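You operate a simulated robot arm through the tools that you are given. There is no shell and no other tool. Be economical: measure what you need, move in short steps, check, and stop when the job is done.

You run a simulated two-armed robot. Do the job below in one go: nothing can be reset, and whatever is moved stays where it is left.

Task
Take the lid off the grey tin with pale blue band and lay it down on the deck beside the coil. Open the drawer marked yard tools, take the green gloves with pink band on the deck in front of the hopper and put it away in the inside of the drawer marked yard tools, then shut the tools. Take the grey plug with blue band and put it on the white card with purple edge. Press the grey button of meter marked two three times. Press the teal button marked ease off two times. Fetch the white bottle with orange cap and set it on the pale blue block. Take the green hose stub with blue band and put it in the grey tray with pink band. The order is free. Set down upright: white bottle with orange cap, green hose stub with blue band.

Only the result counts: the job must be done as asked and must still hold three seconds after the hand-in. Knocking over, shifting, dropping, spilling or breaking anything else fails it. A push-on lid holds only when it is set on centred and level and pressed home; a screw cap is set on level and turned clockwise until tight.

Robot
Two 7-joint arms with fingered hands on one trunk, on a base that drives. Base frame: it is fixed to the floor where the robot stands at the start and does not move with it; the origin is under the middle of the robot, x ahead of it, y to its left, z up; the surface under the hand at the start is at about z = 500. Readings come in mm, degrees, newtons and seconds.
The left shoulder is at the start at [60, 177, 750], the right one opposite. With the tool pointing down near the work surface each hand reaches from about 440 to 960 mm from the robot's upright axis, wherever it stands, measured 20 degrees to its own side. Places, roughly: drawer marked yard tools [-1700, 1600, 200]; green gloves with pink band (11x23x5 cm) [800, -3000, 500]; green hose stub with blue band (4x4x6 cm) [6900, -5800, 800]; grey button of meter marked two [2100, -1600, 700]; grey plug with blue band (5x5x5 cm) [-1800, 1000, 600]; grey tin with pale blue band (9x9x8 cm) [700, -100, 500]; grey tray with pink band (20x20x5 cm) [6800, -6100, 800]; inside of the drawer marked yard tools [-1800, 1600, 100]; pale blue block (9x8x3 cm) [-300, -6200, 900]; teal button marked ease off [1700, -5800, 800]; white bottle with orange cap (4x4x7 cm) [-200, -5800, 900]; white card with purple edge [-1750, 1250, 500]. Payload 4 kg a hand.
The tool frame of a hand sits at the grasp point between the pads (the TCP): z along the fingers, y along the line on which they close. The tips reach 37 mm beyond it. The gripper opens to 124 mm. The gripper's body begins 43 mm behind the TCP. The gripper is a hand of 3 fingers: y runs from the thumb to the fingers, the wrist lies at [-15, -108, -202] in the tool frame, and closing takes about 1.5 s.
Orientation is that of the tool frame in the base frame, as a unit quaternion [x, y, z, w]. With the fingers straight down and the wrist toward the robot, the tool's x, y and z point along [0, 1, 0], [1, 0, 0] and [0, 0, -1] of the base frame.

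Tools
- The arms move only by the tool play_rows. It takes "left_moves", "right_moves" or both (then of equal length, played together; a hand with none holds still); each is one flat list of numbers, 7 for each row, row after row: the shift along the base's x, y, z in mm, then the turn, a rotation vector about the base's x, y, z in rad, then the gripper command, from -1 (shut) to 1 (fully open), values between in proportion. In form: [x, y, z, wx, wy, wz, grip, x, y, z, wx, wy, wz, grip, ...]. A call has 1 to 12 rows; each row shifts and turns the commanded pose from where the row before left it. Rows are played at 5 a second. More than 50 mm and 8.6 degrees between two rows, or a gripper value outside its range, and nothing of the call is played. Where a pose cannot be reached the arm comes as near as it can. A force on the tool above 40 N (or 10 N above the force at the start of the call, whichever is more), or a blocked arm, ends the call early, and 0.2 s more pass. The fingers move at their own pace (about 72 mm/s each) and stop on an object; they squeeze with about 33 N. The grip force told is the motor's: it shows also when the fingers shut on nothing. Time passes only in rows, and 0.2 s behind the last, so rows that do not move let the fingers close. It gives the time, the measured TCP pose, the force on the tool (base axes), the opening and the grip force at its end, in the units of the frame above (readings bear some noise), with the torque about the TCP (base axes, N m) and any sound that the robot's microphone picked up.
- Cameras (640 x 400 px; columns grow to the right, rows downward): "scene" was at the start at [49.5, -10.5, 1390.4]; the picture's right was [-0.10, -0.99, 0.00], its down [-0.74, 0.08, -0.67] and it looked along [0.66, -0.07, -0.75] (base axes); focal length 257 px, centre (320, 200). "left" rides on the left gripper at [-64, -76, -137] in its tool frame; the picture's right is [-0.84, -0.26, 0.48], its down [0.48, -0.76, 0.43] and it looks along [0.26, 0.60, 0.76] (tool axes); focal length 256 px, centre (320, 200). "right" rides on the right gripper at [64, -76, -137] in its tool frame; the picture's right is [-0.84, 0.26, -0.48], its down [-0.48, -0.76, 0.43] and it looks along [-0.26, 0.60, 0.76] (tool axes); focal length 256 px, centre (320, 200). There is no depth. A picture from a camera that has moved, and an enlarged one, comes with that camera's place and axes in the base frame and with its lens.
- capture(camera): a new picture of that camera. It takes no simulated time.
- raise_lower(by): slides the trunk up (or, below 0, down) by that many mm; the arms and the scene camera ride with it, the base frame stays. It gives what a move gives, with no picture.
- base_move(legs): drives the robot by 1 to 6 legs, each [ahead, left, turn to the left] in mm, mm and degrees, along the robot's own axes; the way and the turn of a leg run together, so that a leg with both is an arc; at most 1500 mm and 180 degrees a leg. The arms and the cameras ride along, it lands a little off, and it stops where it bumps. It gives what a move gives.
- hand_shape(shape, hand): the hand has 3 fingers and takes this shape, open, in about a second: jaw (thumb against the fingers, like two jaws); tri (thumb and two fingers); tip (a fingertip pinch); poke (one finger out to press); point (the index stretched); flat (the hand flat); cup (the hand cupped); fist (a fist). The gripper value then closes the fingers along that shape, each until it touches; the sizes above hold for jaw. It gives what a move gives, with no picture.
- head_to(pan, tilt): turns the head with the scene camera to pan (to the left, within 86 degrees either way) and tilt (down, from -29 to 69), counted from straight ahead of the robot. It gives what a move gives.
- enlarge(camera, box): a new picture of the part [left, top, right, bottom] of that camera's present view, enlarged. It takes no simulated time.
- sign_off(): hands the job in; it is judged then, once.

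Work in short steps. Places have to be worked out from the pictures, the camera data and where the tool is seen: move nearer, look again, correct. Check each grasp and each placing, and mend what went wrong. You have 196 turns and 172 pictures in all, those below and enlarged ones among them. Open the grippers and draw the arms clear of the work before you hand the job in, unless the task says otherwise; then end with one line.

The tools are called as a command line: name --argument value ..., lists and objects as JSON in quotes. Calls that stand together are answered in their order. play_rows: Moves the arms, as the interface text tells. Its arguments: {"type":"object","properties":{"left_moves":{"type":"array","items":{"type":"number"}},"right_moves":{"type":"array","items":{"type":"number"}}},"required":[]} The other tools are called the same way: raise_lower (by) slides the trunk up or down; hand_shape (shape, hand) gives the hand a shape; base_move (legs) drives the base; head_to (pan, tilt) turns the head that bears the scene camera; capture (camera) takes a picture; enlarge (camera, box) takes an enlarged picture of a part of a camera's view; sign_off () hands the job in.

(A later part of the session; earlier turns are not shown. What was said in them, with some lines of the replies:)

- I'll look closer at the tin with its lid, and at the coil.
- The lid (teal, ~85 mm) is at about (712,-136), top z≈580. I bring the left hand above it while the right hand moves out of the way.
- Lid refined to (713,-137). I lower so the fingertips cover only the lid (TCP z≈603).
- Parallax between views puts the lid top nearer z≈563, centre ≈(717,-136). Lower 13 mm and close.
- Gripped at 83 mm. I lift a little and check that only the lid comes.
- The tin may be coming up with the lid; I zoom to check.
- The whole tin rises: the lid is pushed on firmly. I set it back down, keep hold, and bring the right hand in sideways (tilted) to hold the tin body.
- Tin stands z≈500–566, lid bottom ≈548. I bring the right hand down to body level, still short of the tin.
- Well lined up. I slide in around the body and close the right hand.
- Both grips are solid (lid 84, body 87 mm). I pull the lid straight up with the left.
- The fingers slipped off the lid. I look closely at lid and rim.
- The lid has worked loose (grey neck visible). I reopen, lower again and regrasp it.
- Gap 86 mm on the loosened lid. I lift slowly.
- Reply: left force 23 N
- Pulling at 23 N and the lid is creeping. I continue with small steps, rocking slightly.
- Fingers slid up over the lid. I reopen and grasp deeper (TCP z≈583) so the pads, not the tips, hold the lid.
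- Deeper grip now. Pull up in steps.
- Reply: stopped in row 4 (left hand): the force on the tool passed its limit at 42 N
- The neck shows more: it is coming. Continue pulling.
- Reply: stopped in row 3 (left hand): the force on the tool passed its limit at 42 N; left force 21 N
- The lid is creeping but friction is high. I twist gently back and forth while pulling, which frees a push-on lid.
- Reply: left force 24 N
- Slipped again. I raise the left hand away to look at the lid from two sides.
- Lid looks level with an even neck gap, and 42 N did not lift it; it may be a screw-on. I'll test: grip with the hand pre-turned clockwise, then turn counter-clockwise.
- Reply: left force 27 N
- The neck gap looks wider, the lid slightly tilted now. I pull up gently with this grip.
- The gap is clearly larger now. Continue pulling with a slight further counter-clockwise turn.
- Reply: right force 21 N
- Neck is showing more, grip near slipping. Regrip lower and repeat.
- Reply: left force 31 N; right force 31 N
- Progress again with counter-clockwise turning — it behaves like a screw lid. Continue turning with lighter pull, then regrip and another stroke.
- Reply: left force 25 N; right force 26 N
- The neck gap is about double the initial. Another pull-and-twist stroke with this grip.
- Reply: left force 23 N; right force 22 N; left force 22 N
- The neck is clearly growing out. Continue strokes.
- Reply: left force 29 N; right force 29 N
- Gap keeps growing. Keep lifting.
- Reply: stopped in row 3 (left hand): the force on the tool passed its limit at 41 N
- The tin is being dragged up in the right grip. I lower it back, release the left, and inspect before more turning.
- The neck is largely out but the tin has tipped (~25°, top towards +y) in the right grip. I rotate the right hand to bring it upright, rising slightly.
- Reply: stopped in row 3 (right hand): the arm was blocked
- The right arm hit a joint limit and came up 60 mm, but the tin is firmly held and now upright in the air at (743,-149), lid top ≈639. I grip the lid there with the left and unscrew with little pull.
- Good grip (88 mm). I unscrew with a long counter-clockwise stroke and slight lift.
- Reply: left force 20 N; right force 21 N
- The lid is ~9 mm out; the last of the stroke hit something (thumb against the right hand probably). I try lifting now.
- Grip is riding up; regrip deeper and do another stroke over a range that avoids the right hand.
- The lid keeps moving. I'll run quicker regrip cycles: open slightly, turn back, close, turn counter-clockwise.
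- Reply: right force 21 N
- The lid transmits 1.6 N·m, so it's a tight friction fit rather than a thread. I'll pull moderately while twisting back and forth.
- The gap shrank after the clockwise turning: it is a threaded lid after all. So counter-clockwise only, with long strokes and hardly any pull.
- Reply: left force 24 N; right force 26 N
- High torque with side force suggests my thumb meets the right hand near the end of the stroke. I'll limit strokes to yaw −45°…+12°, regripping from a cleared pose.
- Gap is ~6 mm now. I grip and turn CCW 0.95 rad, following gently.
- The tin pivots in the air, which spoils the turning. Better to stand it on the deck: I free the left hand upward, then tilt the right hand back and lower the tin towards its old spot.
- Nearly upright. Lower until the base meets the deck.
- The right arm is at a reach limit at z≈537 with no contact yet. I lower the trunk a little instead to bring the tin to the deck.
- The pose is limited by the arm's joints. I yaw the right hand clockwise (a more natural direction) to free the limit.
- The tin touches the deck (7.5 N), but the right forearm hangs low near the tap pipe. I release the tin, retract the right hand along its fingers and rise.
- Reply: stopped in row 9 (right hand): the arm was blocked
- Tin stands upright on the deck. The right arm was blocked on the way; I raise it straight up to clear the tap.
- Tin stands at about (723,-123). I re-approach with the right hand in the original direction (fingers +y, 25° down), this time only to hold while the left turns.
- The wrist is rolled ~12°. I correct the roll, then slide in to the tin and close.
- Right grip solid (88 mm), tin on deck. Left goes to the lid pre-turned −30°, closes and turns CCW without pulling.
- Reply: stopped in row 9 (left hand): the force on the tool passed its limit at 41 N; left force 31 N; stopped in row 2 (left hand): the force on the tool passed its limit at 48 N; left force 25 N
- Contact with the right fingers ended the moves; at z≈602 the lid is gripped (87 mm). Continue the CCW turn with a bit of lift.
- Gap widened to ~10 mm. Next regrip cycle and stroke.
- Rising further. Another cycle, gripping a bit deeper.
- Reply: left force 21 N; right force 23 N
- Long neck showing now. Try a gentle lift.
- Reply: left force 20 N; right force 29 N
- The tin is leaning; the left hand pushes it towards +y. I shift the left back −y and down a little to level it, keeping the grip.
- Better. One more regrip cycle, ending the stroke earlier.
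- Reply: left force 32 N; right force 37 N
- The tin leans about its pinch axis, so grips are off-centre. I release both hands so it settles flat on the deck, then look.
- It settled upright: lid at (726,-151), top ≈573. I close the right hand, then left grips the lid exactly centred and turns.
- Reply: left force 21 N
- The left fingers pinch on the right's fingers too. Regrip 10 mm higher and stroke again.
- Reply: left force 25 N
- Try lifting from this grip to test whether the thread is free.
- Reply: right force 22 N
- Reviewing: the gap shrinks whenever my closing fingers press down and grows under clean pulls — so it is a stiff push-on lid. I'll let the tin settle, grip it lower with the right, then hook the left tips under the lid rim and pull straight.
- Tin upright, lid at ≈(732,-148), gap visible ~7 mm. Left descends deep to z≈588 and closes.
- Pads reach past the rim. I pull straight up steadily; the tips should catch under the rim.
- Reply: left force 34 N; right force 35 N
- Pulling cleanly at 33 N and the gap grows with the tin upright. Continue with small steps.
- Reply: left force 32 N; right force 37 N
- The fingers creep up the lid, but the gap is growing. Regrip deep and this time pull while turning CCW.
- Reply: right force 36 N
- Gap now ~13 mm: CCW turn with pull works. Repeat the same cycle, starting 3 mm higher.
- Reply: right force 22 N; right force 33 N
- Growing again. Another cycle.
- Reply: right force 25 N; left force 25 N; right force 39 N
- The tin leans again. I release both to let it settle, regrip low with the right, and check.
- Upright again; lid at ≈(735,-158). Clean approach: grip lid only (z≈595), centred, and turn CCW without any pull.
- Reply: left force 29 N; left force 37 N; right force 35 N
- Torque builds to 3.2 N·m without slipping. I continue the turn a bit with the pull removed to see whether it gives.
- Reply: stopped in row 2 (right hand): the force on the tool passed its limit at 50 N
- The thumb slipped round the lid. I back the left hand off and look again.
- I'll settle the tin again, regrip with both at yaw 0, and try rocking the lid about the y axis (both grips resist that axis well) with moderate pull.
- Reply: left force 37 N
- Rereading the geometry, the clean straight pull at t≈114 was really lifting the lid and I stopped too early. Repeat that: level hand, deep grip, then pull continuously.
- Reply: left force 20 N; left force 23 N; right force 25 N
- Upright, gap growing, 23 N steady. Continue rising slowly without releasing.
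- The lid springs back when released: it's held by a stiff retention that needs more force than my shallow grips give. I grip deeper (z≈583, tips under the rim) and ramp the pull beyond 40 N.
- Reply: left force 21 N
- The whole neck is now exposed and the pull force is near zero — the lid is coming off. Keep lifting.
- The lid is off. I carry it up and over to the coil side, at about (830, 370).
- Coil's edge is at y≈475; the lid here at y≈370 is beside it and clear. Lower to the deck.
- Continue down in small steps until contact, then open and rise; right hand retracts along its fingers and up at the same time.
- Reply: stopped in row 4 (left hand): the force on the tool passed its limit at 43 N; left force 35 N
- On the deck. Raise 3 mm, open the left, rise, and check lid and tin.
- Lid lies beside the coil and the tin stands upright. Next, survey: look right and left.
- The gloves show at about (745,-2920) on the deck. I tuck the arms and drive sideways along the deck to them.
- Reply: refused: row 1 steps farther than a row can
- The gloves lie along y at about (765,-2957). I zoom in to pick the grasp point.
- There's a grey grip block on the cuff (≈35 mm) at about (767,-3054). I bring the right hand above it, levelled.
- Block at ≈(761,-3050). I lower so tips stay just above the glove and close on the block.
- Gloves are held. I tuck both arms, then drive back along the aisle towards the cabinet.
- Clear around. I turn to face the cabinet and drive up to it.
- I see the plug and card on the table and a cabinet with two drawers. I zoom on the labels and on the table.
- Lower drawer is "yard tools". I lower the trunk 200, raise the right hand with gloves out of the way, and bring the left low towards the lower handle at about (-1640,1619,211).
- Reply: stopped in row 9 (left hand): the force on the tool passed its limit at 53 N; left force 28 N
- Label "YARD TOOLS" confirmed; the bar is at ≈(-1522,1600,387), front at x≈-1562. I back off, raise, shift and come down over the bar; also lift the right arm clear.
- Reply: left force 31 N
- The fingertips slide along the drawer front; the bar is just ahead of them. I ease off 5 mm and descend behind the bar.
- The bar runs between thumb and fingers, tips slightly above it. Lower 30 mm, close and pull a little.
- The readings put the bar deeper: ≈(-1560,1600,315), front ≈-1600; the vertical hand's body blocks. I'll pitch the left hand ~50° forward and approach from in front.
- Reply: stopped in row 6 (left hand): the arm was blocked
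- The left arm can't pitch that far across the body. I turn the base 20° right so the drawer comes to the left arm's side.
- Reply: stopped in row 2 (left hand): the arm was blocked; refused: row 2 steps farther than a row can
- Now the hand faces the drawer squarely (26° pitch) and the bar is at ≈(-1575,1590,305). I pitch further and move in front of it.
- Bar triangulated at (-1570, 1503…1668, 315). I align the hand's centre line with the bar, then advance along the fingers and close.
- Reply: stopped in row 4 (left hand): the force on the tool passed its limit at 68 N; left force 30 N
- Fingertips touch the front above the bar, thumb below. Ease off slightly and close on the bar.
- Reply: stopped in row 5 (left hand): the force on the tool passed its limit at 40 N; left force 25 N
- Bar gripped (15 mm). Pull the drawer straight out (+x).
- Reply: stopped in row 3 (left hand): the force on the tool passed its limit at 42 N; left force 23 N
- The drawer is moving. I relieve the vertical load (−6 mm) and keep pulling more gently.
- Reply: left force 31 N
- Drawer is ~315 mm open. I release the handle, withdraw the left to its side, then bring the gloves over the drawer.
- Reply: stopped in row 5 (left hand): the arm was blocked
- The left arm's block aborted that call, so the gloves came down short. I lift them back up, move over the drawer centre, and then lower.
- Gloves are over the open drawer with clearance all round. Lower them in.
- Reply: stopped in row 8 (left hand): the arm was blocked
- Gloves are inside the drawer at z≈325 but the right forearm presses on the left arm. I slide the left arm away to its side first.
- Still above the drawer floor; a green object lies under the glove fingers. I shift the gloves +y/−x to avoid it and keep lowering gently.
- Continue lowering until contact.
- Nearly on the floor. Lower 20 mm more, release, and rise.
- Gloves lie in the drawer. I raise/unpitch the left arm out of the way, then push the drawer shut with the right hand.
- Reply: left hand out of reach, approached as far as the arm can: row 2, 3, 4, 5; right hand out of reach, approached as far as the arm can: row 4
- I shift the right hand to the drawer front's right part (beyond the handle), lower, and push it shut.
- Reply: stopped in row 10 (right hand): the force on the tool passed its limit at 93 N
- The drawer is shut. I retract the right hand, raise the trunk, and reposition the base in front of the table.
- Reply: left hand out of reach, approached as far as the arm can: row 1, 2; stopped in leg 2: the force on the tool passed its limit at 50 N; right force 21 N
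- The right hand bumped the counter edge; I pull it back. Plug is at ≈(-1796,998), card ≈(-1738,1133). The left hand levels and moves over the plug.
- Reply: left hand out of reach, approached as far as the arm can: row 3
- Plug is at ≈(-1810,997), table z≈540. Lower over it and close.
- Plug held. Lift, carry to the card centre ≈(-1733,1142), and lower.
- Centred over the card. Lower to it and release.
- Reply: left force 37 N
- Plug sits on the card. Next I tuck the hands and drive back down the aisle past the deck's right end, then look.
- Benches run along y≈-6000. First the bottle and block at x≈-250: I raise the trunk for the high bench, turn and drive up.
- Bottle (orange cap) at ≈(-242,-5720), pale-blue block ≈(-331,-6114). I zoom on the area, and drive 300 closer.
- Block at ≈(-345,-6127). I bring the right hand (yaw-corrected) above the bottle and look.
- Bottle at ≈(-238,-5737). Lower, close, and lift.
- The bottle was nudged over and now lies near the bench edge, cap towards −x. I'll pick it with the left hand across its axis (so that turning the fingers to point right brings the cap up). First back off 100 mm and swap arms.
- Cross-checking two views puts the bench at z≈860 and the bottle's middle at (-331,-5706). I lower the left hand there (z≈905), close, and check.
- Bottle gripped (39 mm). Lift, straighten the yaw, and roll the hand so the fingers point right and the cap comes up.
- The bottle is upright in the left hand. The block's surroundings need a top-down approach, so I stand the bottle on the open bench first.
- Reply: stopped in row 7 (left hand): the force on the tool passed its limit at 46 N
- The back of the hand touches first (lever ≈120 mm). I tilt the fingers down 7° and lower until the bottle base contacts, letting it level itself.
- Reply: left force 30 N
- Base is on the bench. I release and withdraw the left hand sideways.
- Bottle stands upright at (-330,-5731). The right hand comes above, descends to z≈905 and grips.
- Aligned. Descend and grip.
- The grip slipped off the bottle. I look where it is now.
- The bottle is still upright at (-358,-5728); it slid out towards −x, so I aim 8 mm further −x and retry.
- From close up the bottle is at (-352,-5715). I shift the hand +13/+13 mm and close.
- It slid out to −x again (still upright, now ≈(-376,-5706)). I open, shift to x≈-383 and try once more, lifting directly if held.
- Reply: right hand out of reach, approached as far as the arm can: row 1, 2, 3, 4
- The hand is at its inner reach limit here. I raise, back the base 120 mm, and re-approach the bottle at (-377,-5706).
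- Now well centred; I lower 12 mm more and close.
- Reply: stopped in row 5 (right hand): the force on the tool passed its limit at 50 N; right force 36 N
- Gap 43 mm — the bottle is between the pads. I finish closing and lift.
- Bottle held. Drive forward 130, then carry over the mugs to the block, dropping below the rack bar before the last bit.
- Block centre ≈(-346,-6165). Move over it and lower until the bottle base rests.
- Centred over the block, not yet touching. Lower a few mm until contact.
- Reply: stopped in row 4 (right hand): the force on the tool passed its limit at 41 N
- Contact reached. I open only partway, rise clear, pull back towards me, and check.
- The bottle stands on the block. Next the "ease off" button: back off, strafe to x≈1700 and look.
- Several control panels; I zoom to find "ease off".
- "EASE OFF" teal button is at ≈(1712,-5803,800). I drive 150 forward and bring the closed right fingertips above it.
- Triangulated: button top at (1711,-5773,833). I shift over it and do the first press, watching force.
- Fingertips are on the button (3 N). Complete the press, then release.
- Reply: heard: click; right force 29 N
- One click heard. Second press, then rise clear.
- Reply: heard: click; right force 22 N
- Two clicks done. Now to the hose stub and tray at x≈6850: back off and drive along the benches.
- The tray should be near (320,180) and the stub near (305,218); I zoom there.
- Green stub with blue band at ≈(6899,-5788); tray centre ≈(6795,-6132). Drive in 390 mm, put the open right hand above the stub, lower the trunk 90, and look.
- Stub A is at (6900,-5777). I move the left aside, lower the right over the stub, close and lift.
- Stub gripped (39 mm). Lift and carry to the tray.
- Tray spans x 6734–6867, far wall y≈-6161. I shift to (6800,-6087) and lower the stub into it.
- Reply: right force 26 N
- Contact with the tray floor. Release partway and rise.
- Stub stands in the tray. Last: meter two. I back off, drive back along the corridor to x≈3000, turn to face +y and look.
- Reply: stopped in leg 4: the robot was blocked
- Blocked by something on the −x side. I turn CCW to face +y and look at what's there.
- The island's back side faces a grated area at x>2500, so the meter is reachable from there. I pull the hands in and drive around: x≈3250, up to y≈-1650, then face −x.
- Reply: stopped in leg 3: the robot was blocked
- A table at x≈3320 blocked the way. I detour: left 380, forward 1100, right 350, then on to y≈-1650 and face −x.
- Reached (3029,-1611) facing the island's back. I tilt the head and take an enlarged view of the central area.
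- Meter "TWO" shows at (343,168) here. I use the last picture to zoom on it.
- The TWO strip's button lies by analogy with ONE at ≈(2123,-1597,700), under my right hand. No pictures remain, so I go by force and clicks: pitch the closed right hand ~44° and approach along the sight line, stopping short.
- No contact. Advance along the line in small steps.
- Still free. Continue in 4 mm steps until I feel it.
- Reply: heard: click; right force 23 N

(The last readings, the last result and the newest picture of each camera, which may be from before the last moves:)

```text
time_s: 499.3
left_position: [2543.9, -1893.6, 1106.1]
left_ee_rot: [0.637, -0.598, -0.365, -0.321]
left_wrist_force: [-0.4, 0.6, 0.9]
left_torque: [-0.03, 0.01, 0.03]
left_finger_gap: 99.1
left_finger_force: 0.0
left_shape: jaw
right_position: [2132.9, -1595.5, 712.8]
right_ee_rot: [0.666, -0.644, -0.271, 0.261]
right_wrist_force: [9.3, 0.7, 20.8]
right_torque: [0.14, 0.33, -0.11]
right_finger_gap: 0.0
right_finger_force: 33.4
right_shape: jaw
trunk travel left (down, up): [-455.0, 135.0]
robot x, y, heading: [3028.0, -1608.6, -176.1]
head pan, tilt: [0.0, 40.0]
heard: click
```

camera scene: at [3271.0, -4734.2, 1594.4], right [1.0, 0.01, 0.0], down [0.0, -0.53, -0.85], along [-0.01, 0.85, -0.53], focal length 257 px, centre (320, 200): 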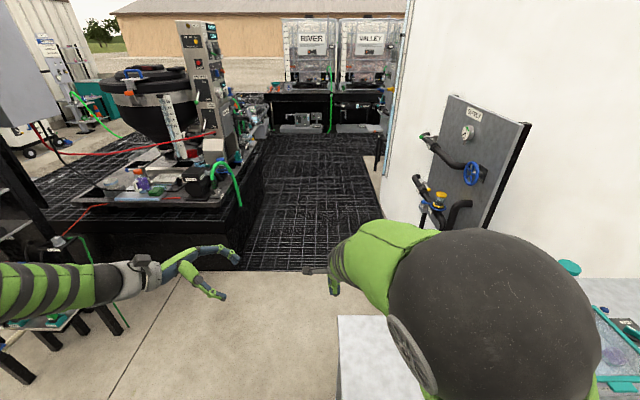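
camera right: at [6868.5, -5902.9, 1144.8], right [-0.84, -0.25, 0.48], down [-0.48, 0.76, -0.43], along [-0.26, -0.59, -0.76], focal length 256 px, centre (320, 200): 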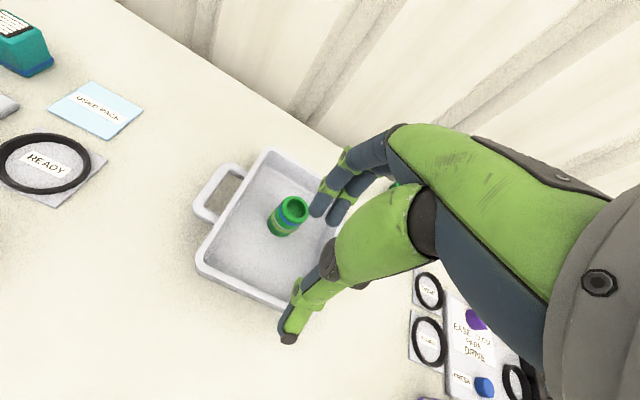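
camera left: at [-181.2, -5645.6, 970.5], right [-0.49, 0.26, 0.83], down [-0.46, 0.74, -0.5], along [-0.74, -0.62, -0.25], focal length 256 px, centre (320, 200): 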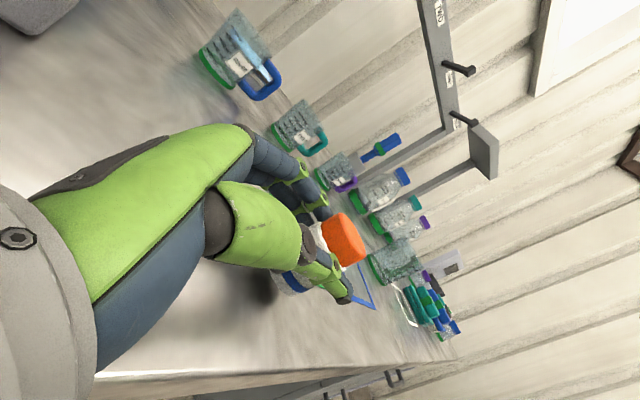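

A click — first press. Release and press again.

play_rows --right_moves '[6, 0, 8, 0, 0, 0, -1, 6, 0, 8, 0, 0, 0, -1, 0, 0, 0, 0, 0, 0, -1]'

play_rows --right_moves '[-6, 0, -8, 0, 0, 0, -1, -4, 0, -5, 0, 0, 0, -1, -2, 0, -3, 0, 0, 0, -1, -1, 0, -2, 0, 0, 0, -1]'

play_rows --right_moves '[6, 0, 9, 0, 0, 0, -1, 6, 0, 9, 0, 0, 0, -1, 0, 0, 0, 0, 0, 0, -1]'

```text
time_s: 500.1
left_position: [2541.1, -1892.9, 1104.9]
left_ee_rot: [0.637, -0.598, -0.365, -0.322]
left_wrist_force: [-0.4, 1.1, 0.8]
left_torque: [0.01, -0.01, 0.01]
left_finger_gap: 98.9
left_finger_force: 0.0
left_shape: jaw
right_position: [2144.2, -1597.2, 723.2]
right_ee_rot: [0.668, -0.645, -0.267, 0.259]
right_wrist_force: [-0.3, -0.3, 0.5]
right_torque: [-0.02, -0.02, -0.03]
right_finger_gap: 0.0
right_finger_force: 32.7
right_shape: jaw
trunk travel left (down, up): [-455.0, 135.0]
robot x, y, heading: [3031.4, -1606.7, -176.2]
head pan, tilt: [0.0, 40.0]
```

```text
time_s: 501.1
left_position: [2545.9, -1893.5, 1106.2]
left_ee_rot: [0.636, -0.598, -0.365, -0.321]
left_wrist_force: [-0.3, 0.0, 0.2]
left_torque: [0.0, 0.02, -0.01]
left_finger_gap: 99.0
left_finger_force: 0.0
left_shape: jaw
right_position: [2133.1, -1598.0, 712.5]
right_ee_rot: [0.666, -0.644, -0.271, 0.262]
right_wrist_force: [14.6, -1.1, 30.0]
right_torque: [0.23, 0.52, -0.09]
right_finger_gap: 0.0
right_finger_force: 32.9
right_shape: jaw
trunk travel left (down, up): [-455.0, 135.0]
robot x, y, heading: [3029.9, -1611.2, -176.3]
head pan, tilt: [0.0, 40.0]
```

```text
time_s: 501.9
left_position: [2540.4, -1893.0, 1104.5]
left_ee_rot: [0.637, -0.598, -0.364, -0.322]
left_wrist_force: [-0.5, 0.2, 0.0]
left_torque: [-0.02, 0.0, -0.01]
left_finger_gap: 99.0
left_finger_force: 0.0
left_shape: jaw
right_position: [2145.0, -1597.9, 723.4]
right_ee_rot: [0.668, -0.645, -0.267, 0.258]
right_wrist_force: [0.3, 0.1, 0.0]
right_torque: [0.01, 0.02, -0.03]
right_finger_gap: 0.0
right_finger_force: 33.0
right_shape: jaw
trunk travel left (down, up): [-455.0, 135.0]
robot x, y, heading: [3027.1, -1610.3, -176.2]
head pan, tilt: [0.0, 40.0]
```

No click that time; the contact is probably at the button's edge. I shift +5 mm in y and press again.

play_rows --right_moves '[0, 5, 0, 0, 0, 0, -1, -6, 0, -8, 0, 0, 0, -1, -4, 0, -4, 0, 0, 0, -1, -3, 0, -3, 0, 0, 0, -1, -2, 0, -2, 0, 0, 0, -1]'

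play_rows --right_moves '[8, 0, 10, 0, 0, 0, -1, 8, 0, 10, 0, 0, 0, -1, 0, 0, 0, 0, 0, 0, -1]'

```text
time_s: 503.1
left_position: [2545.2, -1894.1, 1105.5]
left_ee_rot: [0.636, -0.598, -0.367, -0.321]
left_wrist_force: [-0.8, -0.5, 0.7]
left_torque: [-0.01, -0.01, 0.0]
left_finger_gap: 98.8
left_finger_force: 0.0
left_shape: jaw
right_position: [2130.1, -1592.3, 711.1]
right_ee_rot: [0.667, -0.643, -0.269, 0.261]
right_wrist_force: [30.3, -1.5, 19.2]
right_torque: [0.04, -0.05, -0.13]
right_finger_gap: 0.1
right_finger_force: 33.3
right_shape: jaw
trunk travel left (down, up): [-455.0, 135.0]
robot x, y, heading: [3028.0, -1611.0, -176.1]
head pan, tilt: [0.0, 40.0]
```

```text
time_s: 503.9
left_position: [2541.2, -1894.2, 1104.3]
left_ee_rot: [0.637, -0.598, -0.365, -0.321]
left_wrist_force: [0.3, -0.3, 0.1]
left_torque: [0.01, 0.01, 0.03]
left_finger_gap: 99.3
left_finger_force: 0.1
left_shape: jaw
right_position: [2146.7, -1591.3, 727.1]
right_ee_rot: [0.667, -0.645, -0.268, 0.259]
right_wrist_force: [0.7, 0.6, -0.7]
right_torque: [0.04, -0.01, -0.01]
right_finger_gap: 0.3
right_finger_force: 33.8
right_shape: jaw
trunk travel left (down, up): [-455.0, 135.0]
robot x, y, heading: [3029.7, -1607.8, -176.3]
head pan, tilt: [0.0, 40.0]
```

I repeat exactly the first successful approach (x≈2150→2133, straight along the line), twice, with full releases.

play_rows --right_moves '[5, -4.5, 0, 0, 0, 0, -1, -3, 0, -3.1, 0, 0, 0, -1, -3, 0, -3.1, 0, 0, 0, -1, -3, 0, -3.1, 0, 0, 0, -1, -3, 0, -3.1, 0, 0, 0, -1, -3, 0, -3.1, 0, 0, 0, -1, -3, 0, -3.1, 0, 0, 0, -1, 0, 0, -2, 0, 0, 0, -1]'

play_rows --right_moves '[9, 0, 10, 0, 0, 0, -1, 9, 0, 10, 0, 0, 0, -1, 0, 0, 0, 0, 0, 0, -1, 0, 0, 0, 0, 0, 0, -1]'

```text
time_s: 505.7
left_position: [2545.0, -1892.7, 1105.8]
left_ee_rot: [0.636, -0.599, -0.366, -0.321]
left_wrist_force: [0.0, -0.4, -0.3]
left_torque: [-0.01, -0.03, -0.01]
left_finger_gap: 99.1
left_finger_force: 0.2
left_shape: jaw
right_position: [2132.6, -1596.4, 713.3]
right_ee_rot: [0.666, -0.644, -0.271, 0.262]
right_wrist_force: [14.0, 3.1, 24.8]
right_torque: [0.28, 0.38, -0.21]
right_finger_gap: 0.0
right_finger_force: 32.8
right_shape: jaw
trunk travel left (down, up): [-455.0, 135.0]
robot x, y, heading: [3028.2, -1608.1, -176.1]
head pan, tilt: [0.0, 40.0]
```

```text
time_s: 506.7
left_position: [2541.5, -1893.5, 1104.1]
left_ee_rot: [0.637, -0.599, -0.364, -0.321]
left_wrist_force: [0.0, 0.2, -0.1]
left_torque: [-0.01, -0.04, 0.01]
left_finger_gap: 99.0
left_finger_force: 0.0
left_shape: jaw
right_position: [2150.3, -1595.7, 727.1]
right_ee_rot: [0.667, -0.645, -0.268, 0.259]
right_wrist_force: [0.4, -0.4, 0.1]
right_torque: [0.0, 0.0, -0.05]
right_finger_gap: 0.0
right_finger_force: 33.3
right_shape: jaw
trunk travel left (down, up): [-455.0, 135.0]
robot x, y, heading: [3022.4, -1612.6, -176.2]
head pan, tilt: [0.0, 40.0]
```

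No click at that spot. One more try: press more downward, slightly nearer, with greater force; then a variant pressing −x lower.

play_rows --right_moves '[-8, -1, -6, 0, 0, 0, -1, -3, 0, -5, 0, 0, 0, -1, 0, 0, -5, 0, 0, 0, -1, 0, 0, -4, 0, 0, 0, -1, 0, 0, -3, 0, 0, 0, -1]'

play_rows --right_moves '[8, 0, 12, 0, 0, 0, -1, 8, 0, 12, 0, 0, 0, -1, 0, 0, 0, 0, 0, 0, -1]'

play_rows --right_moves '[0, -5, -12, 0, 0, 0, -1, 0, 0, -10, 0, 0, 0, -1, -5, 0, -4, 0, 0, 0, -1, -5, 0, -3, 0, 0, 0, -1, -5, 0, -3, 0, 0, 0, -1, -4, 0, -2, 0, 0, 0, -1, -3, 0, -1, 0, 0, 0, -1]'

play_rows --right_moves '[10, 0, 10, 0, 0, 0, -1, 10, 0, 10, 0, 0, 0, -1, 0, 0, 0, 0, 0, 0, -1]'

```text
time_s: 507.9
left_position: [2543.0, -1892.3, 1105.9]
left_ee_rot: [0.636, -0.599, -0.366, -0.321]
left_wrist_force: [0.5, 0.0, -0.1]
left_torque: [-0.03, 0.03, -0.02]
left_finger_gap: 99.1
left_finger_force: 0.2
left_shape: jaw
right_position: [2137.8, -1595.9, 711.8]
right_ee_rot: [0.665, -0.644, -0.272, 0.262]
right_wrist_force: [1.2, 6.1, 28.9]
right_torque: [0.3, 0.71, -0.16]
right_finger_gap: 0.0
right_finger_force: 33.2
right_shape: jaw
trunk travel left (down, up): [-455.0, 135.0]
robot x, y, heading: [3029.6, -1608.8, -176.0]
head pan, tilt: [0.0, 40.0]
```

```text
time_s: 508.7
left_position: [2541.4, -1893.7, 1105.5]
left_ee_rot: [0.637, -0.598, -0.365, -0.322]
left_wrist_force: [0.1, -0.3, -0.1]
left_torque: [0.0, 0.0, 0.02]
left_finger_gap: 99.4
left_finger_force: 0.1
left_shape: jaw
right_position: [2158.3, -1598.2, 727.0]
right_ee_rot: [0.668, -0.644, -0.267, 0.259]
right_wrist_force: [-0.7, -0.3, 0.4]
right_torque: [-0.02, 0.02, -0.01]
right_finger_gap: 0.2
right_finger_force: 33.0
right_shape: jaw
trunk travel left (down, up): [-455.0, 135.0]
robot x, y, heading: [3028.6, -1611.7, -176.4]
head pan, tilt: [0.0, 40.0]
```

```text
time_s: 510.5
left_position: [2544.9, -1893.5, 1105.6]
left_ee_rot: [0.636, -0.599, -0.366, -0.321]
left_wrist_force: [-0.5, 1.1, 0.4]
left_torque: [-0.01, 0.01, 0.04]
left_finger_gap: 99.1
left_finger_force: 0.0
left_shape: jaw
right_position: [2136.6, -1604.2, 698.3]
right_ee_rot: [0.667, -0.644, -0.269, 0.262]
right_wrist_force: [27.8, 2.5, 18.2]
right_torque: [0.15, 0.11, -0.28]
right_finger_gap: 0.1
right_finger_force: 32.8
right_shape: jaw
trunk travel left (down, up): [-455.0, 135.0]
robot x, y, heading: [3028.3, -1610.7, -176.6]
head pan, tilt: [0.0, 40.0]
heard: click
stopped in row 7 (right hand): the force on the tool passed its limit at 41 N (the readings are from after the stop); the commanded pose is now the measured one
```

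```text
time_s: 511.3
left_position: [2543.2, -1893.9, 1103.9]
left_ee_rot: [0.637, -0.598, -0.365, -0.322]
left_wrist_force: [-0.1, 0.9, 0.4]
left_torque: [-0.01, 0.01, -0.02]
left_finger_gap: 99.3
left_finger_force: 0.0
left_shape: jaw
right_position: [2154.2, -1603.8, 713.0]
right_ee_rot: [0.668, -0.644, -0.268, 0.259]
right_wrist_force: [0.2, 0.6, -0.2]
right_torque: [0.01, -0.01, -0.04]
right_finger_gap: 0.0
right_finger_force: 32.5
right_shape: jaw
trunk travel left (down, up): [-455.0, 135.0]
robot x, y, heading: [3032.1, -1609.8, -176.1]
head pan, tilt: [0.0, 40.0]
```

A second click, pressing −x at the lower spot. I repeat that same press once more for the third.

play_rows --right_moves '[0, 0, -13, 0, 0, 0, -1, -5, 0, -3, 0, 0, 0, -1, -5, 0, -2, 0, 0, 0, -1, -5, 0, -1.5, 0, 0, 0, -1, -4, 0, -1, 0, 0, 0, -1, -3, 0, -1, 0, 0, 0, -1]'

play_rows --right_moves '[10, 0, 10, 0, 0, 0, -1, 10, 0, 10, 0, 0, 0, -1, 0, 0, 0, 0, 0, 0, -1]'

```text
time_s: 512.6
left_position: [2545.9, -1893.2, 1107.1]
left_ee_rot: [0.637, -0.599, -0.365, -0.321]
left_wrist_force: [1.1, -0.2, 0.0]
left_torque: [-0.04, -0.02, 0.01]
left_finger_gap: 99.2
left_finger_force: 0.0
left_shape: jaw
right_position: [2137.4, -1605.4, 697.2]
right_ee_rot: [0.667, -0.643, -0.27, 0.263]
right_wrist_force: [30.2, 4.9, 16.3]
right_torque: [0.2, 0.13, -0.36]
right_finger_gap: 0.0
right_finger_force: 32.9
right_shape: jaw
trunk travel left (down, up): [-455.0, 135.0]
robot x, y, heading: [3028.8, -1610.5, -176.1]
head pan, tilt: [0.0, 40.0]
heard: click
stopped in row 6 (right hand): the force on the tool passed its limit at 44 N (the readings are from after the stop); the commanded pose is now the measured one
```

```text
time_s: 513.4
left_position: [2543.1, -1892.1, 1104.0]
left_ee_rot: [0.637, -0.599, -0.364, -0.322]
left_wrist_force: [0.3, 0.2, 0.4]
left_torque: [0.01, -0.02, -0.02]
left_finger_gap: 99.0
left_finger_force: 0.1
left_shape: jaw
right_position: [2154.5, -1602.9, 714.5]
right_ee_rot: [0.667, -0.644, -0.268, 0.261]
right_wrist_force: [-1.5, 0.7, 0.6]
right_torque: [0.0, -0.05, 0.02]
right_finger_gap: 0.2
right_finger_force: 33.5
right_shape: jaw
trunk travel left (down, up): [-455.0, 135.0]
robot x, y, heading: [3030.8, -1607.9, -176.2]
head pan, tilt: [0.0, 40.0]
```

Third click. I retract the right hand along the line, open it, and hand in.

play_rows --right_moves '[34, 0, 35, 0, 0, 0, -1, 34, 0, 35, 0, 0, 0, -1, 34, 0, 35, 0, 0, 0, 0, 34, 0, 35, 0, 0, 0, 1, 34, 0, 35, 0, 0, 0, 1, 34, 0, 35, 0, 0, 0, 1]' --left_moves '[0, 0, 0, 0, 0, 0, 1, 0, 0, 0, 0, 0, 0, 1, 0, 0, 0, 0, 0, 0, 1, 0, 0, 0, 0, 0, 0, 1, 0, 0, 0, 0, 0, 0, 1, 0, 0, 0, 0, 0, 0, 1]'

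sign_off

```text
time_s: 514.8
left_position: [2543.6, -1894.0, 1104.5]
left_ee_rot: [0.637, -0.598, -0.364, -0.323]
left_wrist_force: [-0.2, 0.0, 0.0]
left_torque: [-0.02, 0.0, 0.03]
left_finger_gap: 123.3
left_finger_force: 0.0
left_shape: jaw
right_position: [2359.7, -1605.7, 927.8]
right_ee_rot: [0.668, -0.643, -0.268, 0.261]
right_wrist_force: [0.4, 0.2, 0.5]
right_torque: [0.0, 0.01, 0.03]
right_finger_gap: 99.9
right_finger_force: 0.0
right_shape: jaw
trunk travel left (down, up): [-455.0, 135.0]
robot x, y, heading: [3029.3, -1613.2, -176.3]
head pan, tilt: [0.0, 40.0]
```

```text
The job is handed in.
```

I carried out all seven tasks and handed the job in, but I could not see the meter two presses. I had run out of pictures, so I worked from the position I estimated for the button and from three clicks, the first of them at a slightly different spot from the other two. On the way, the bottle was tipped over and stood up again, the tin shifted a few centimetres while the lid was stuck, and the robot bumped a cabinet and was stopped by a table.
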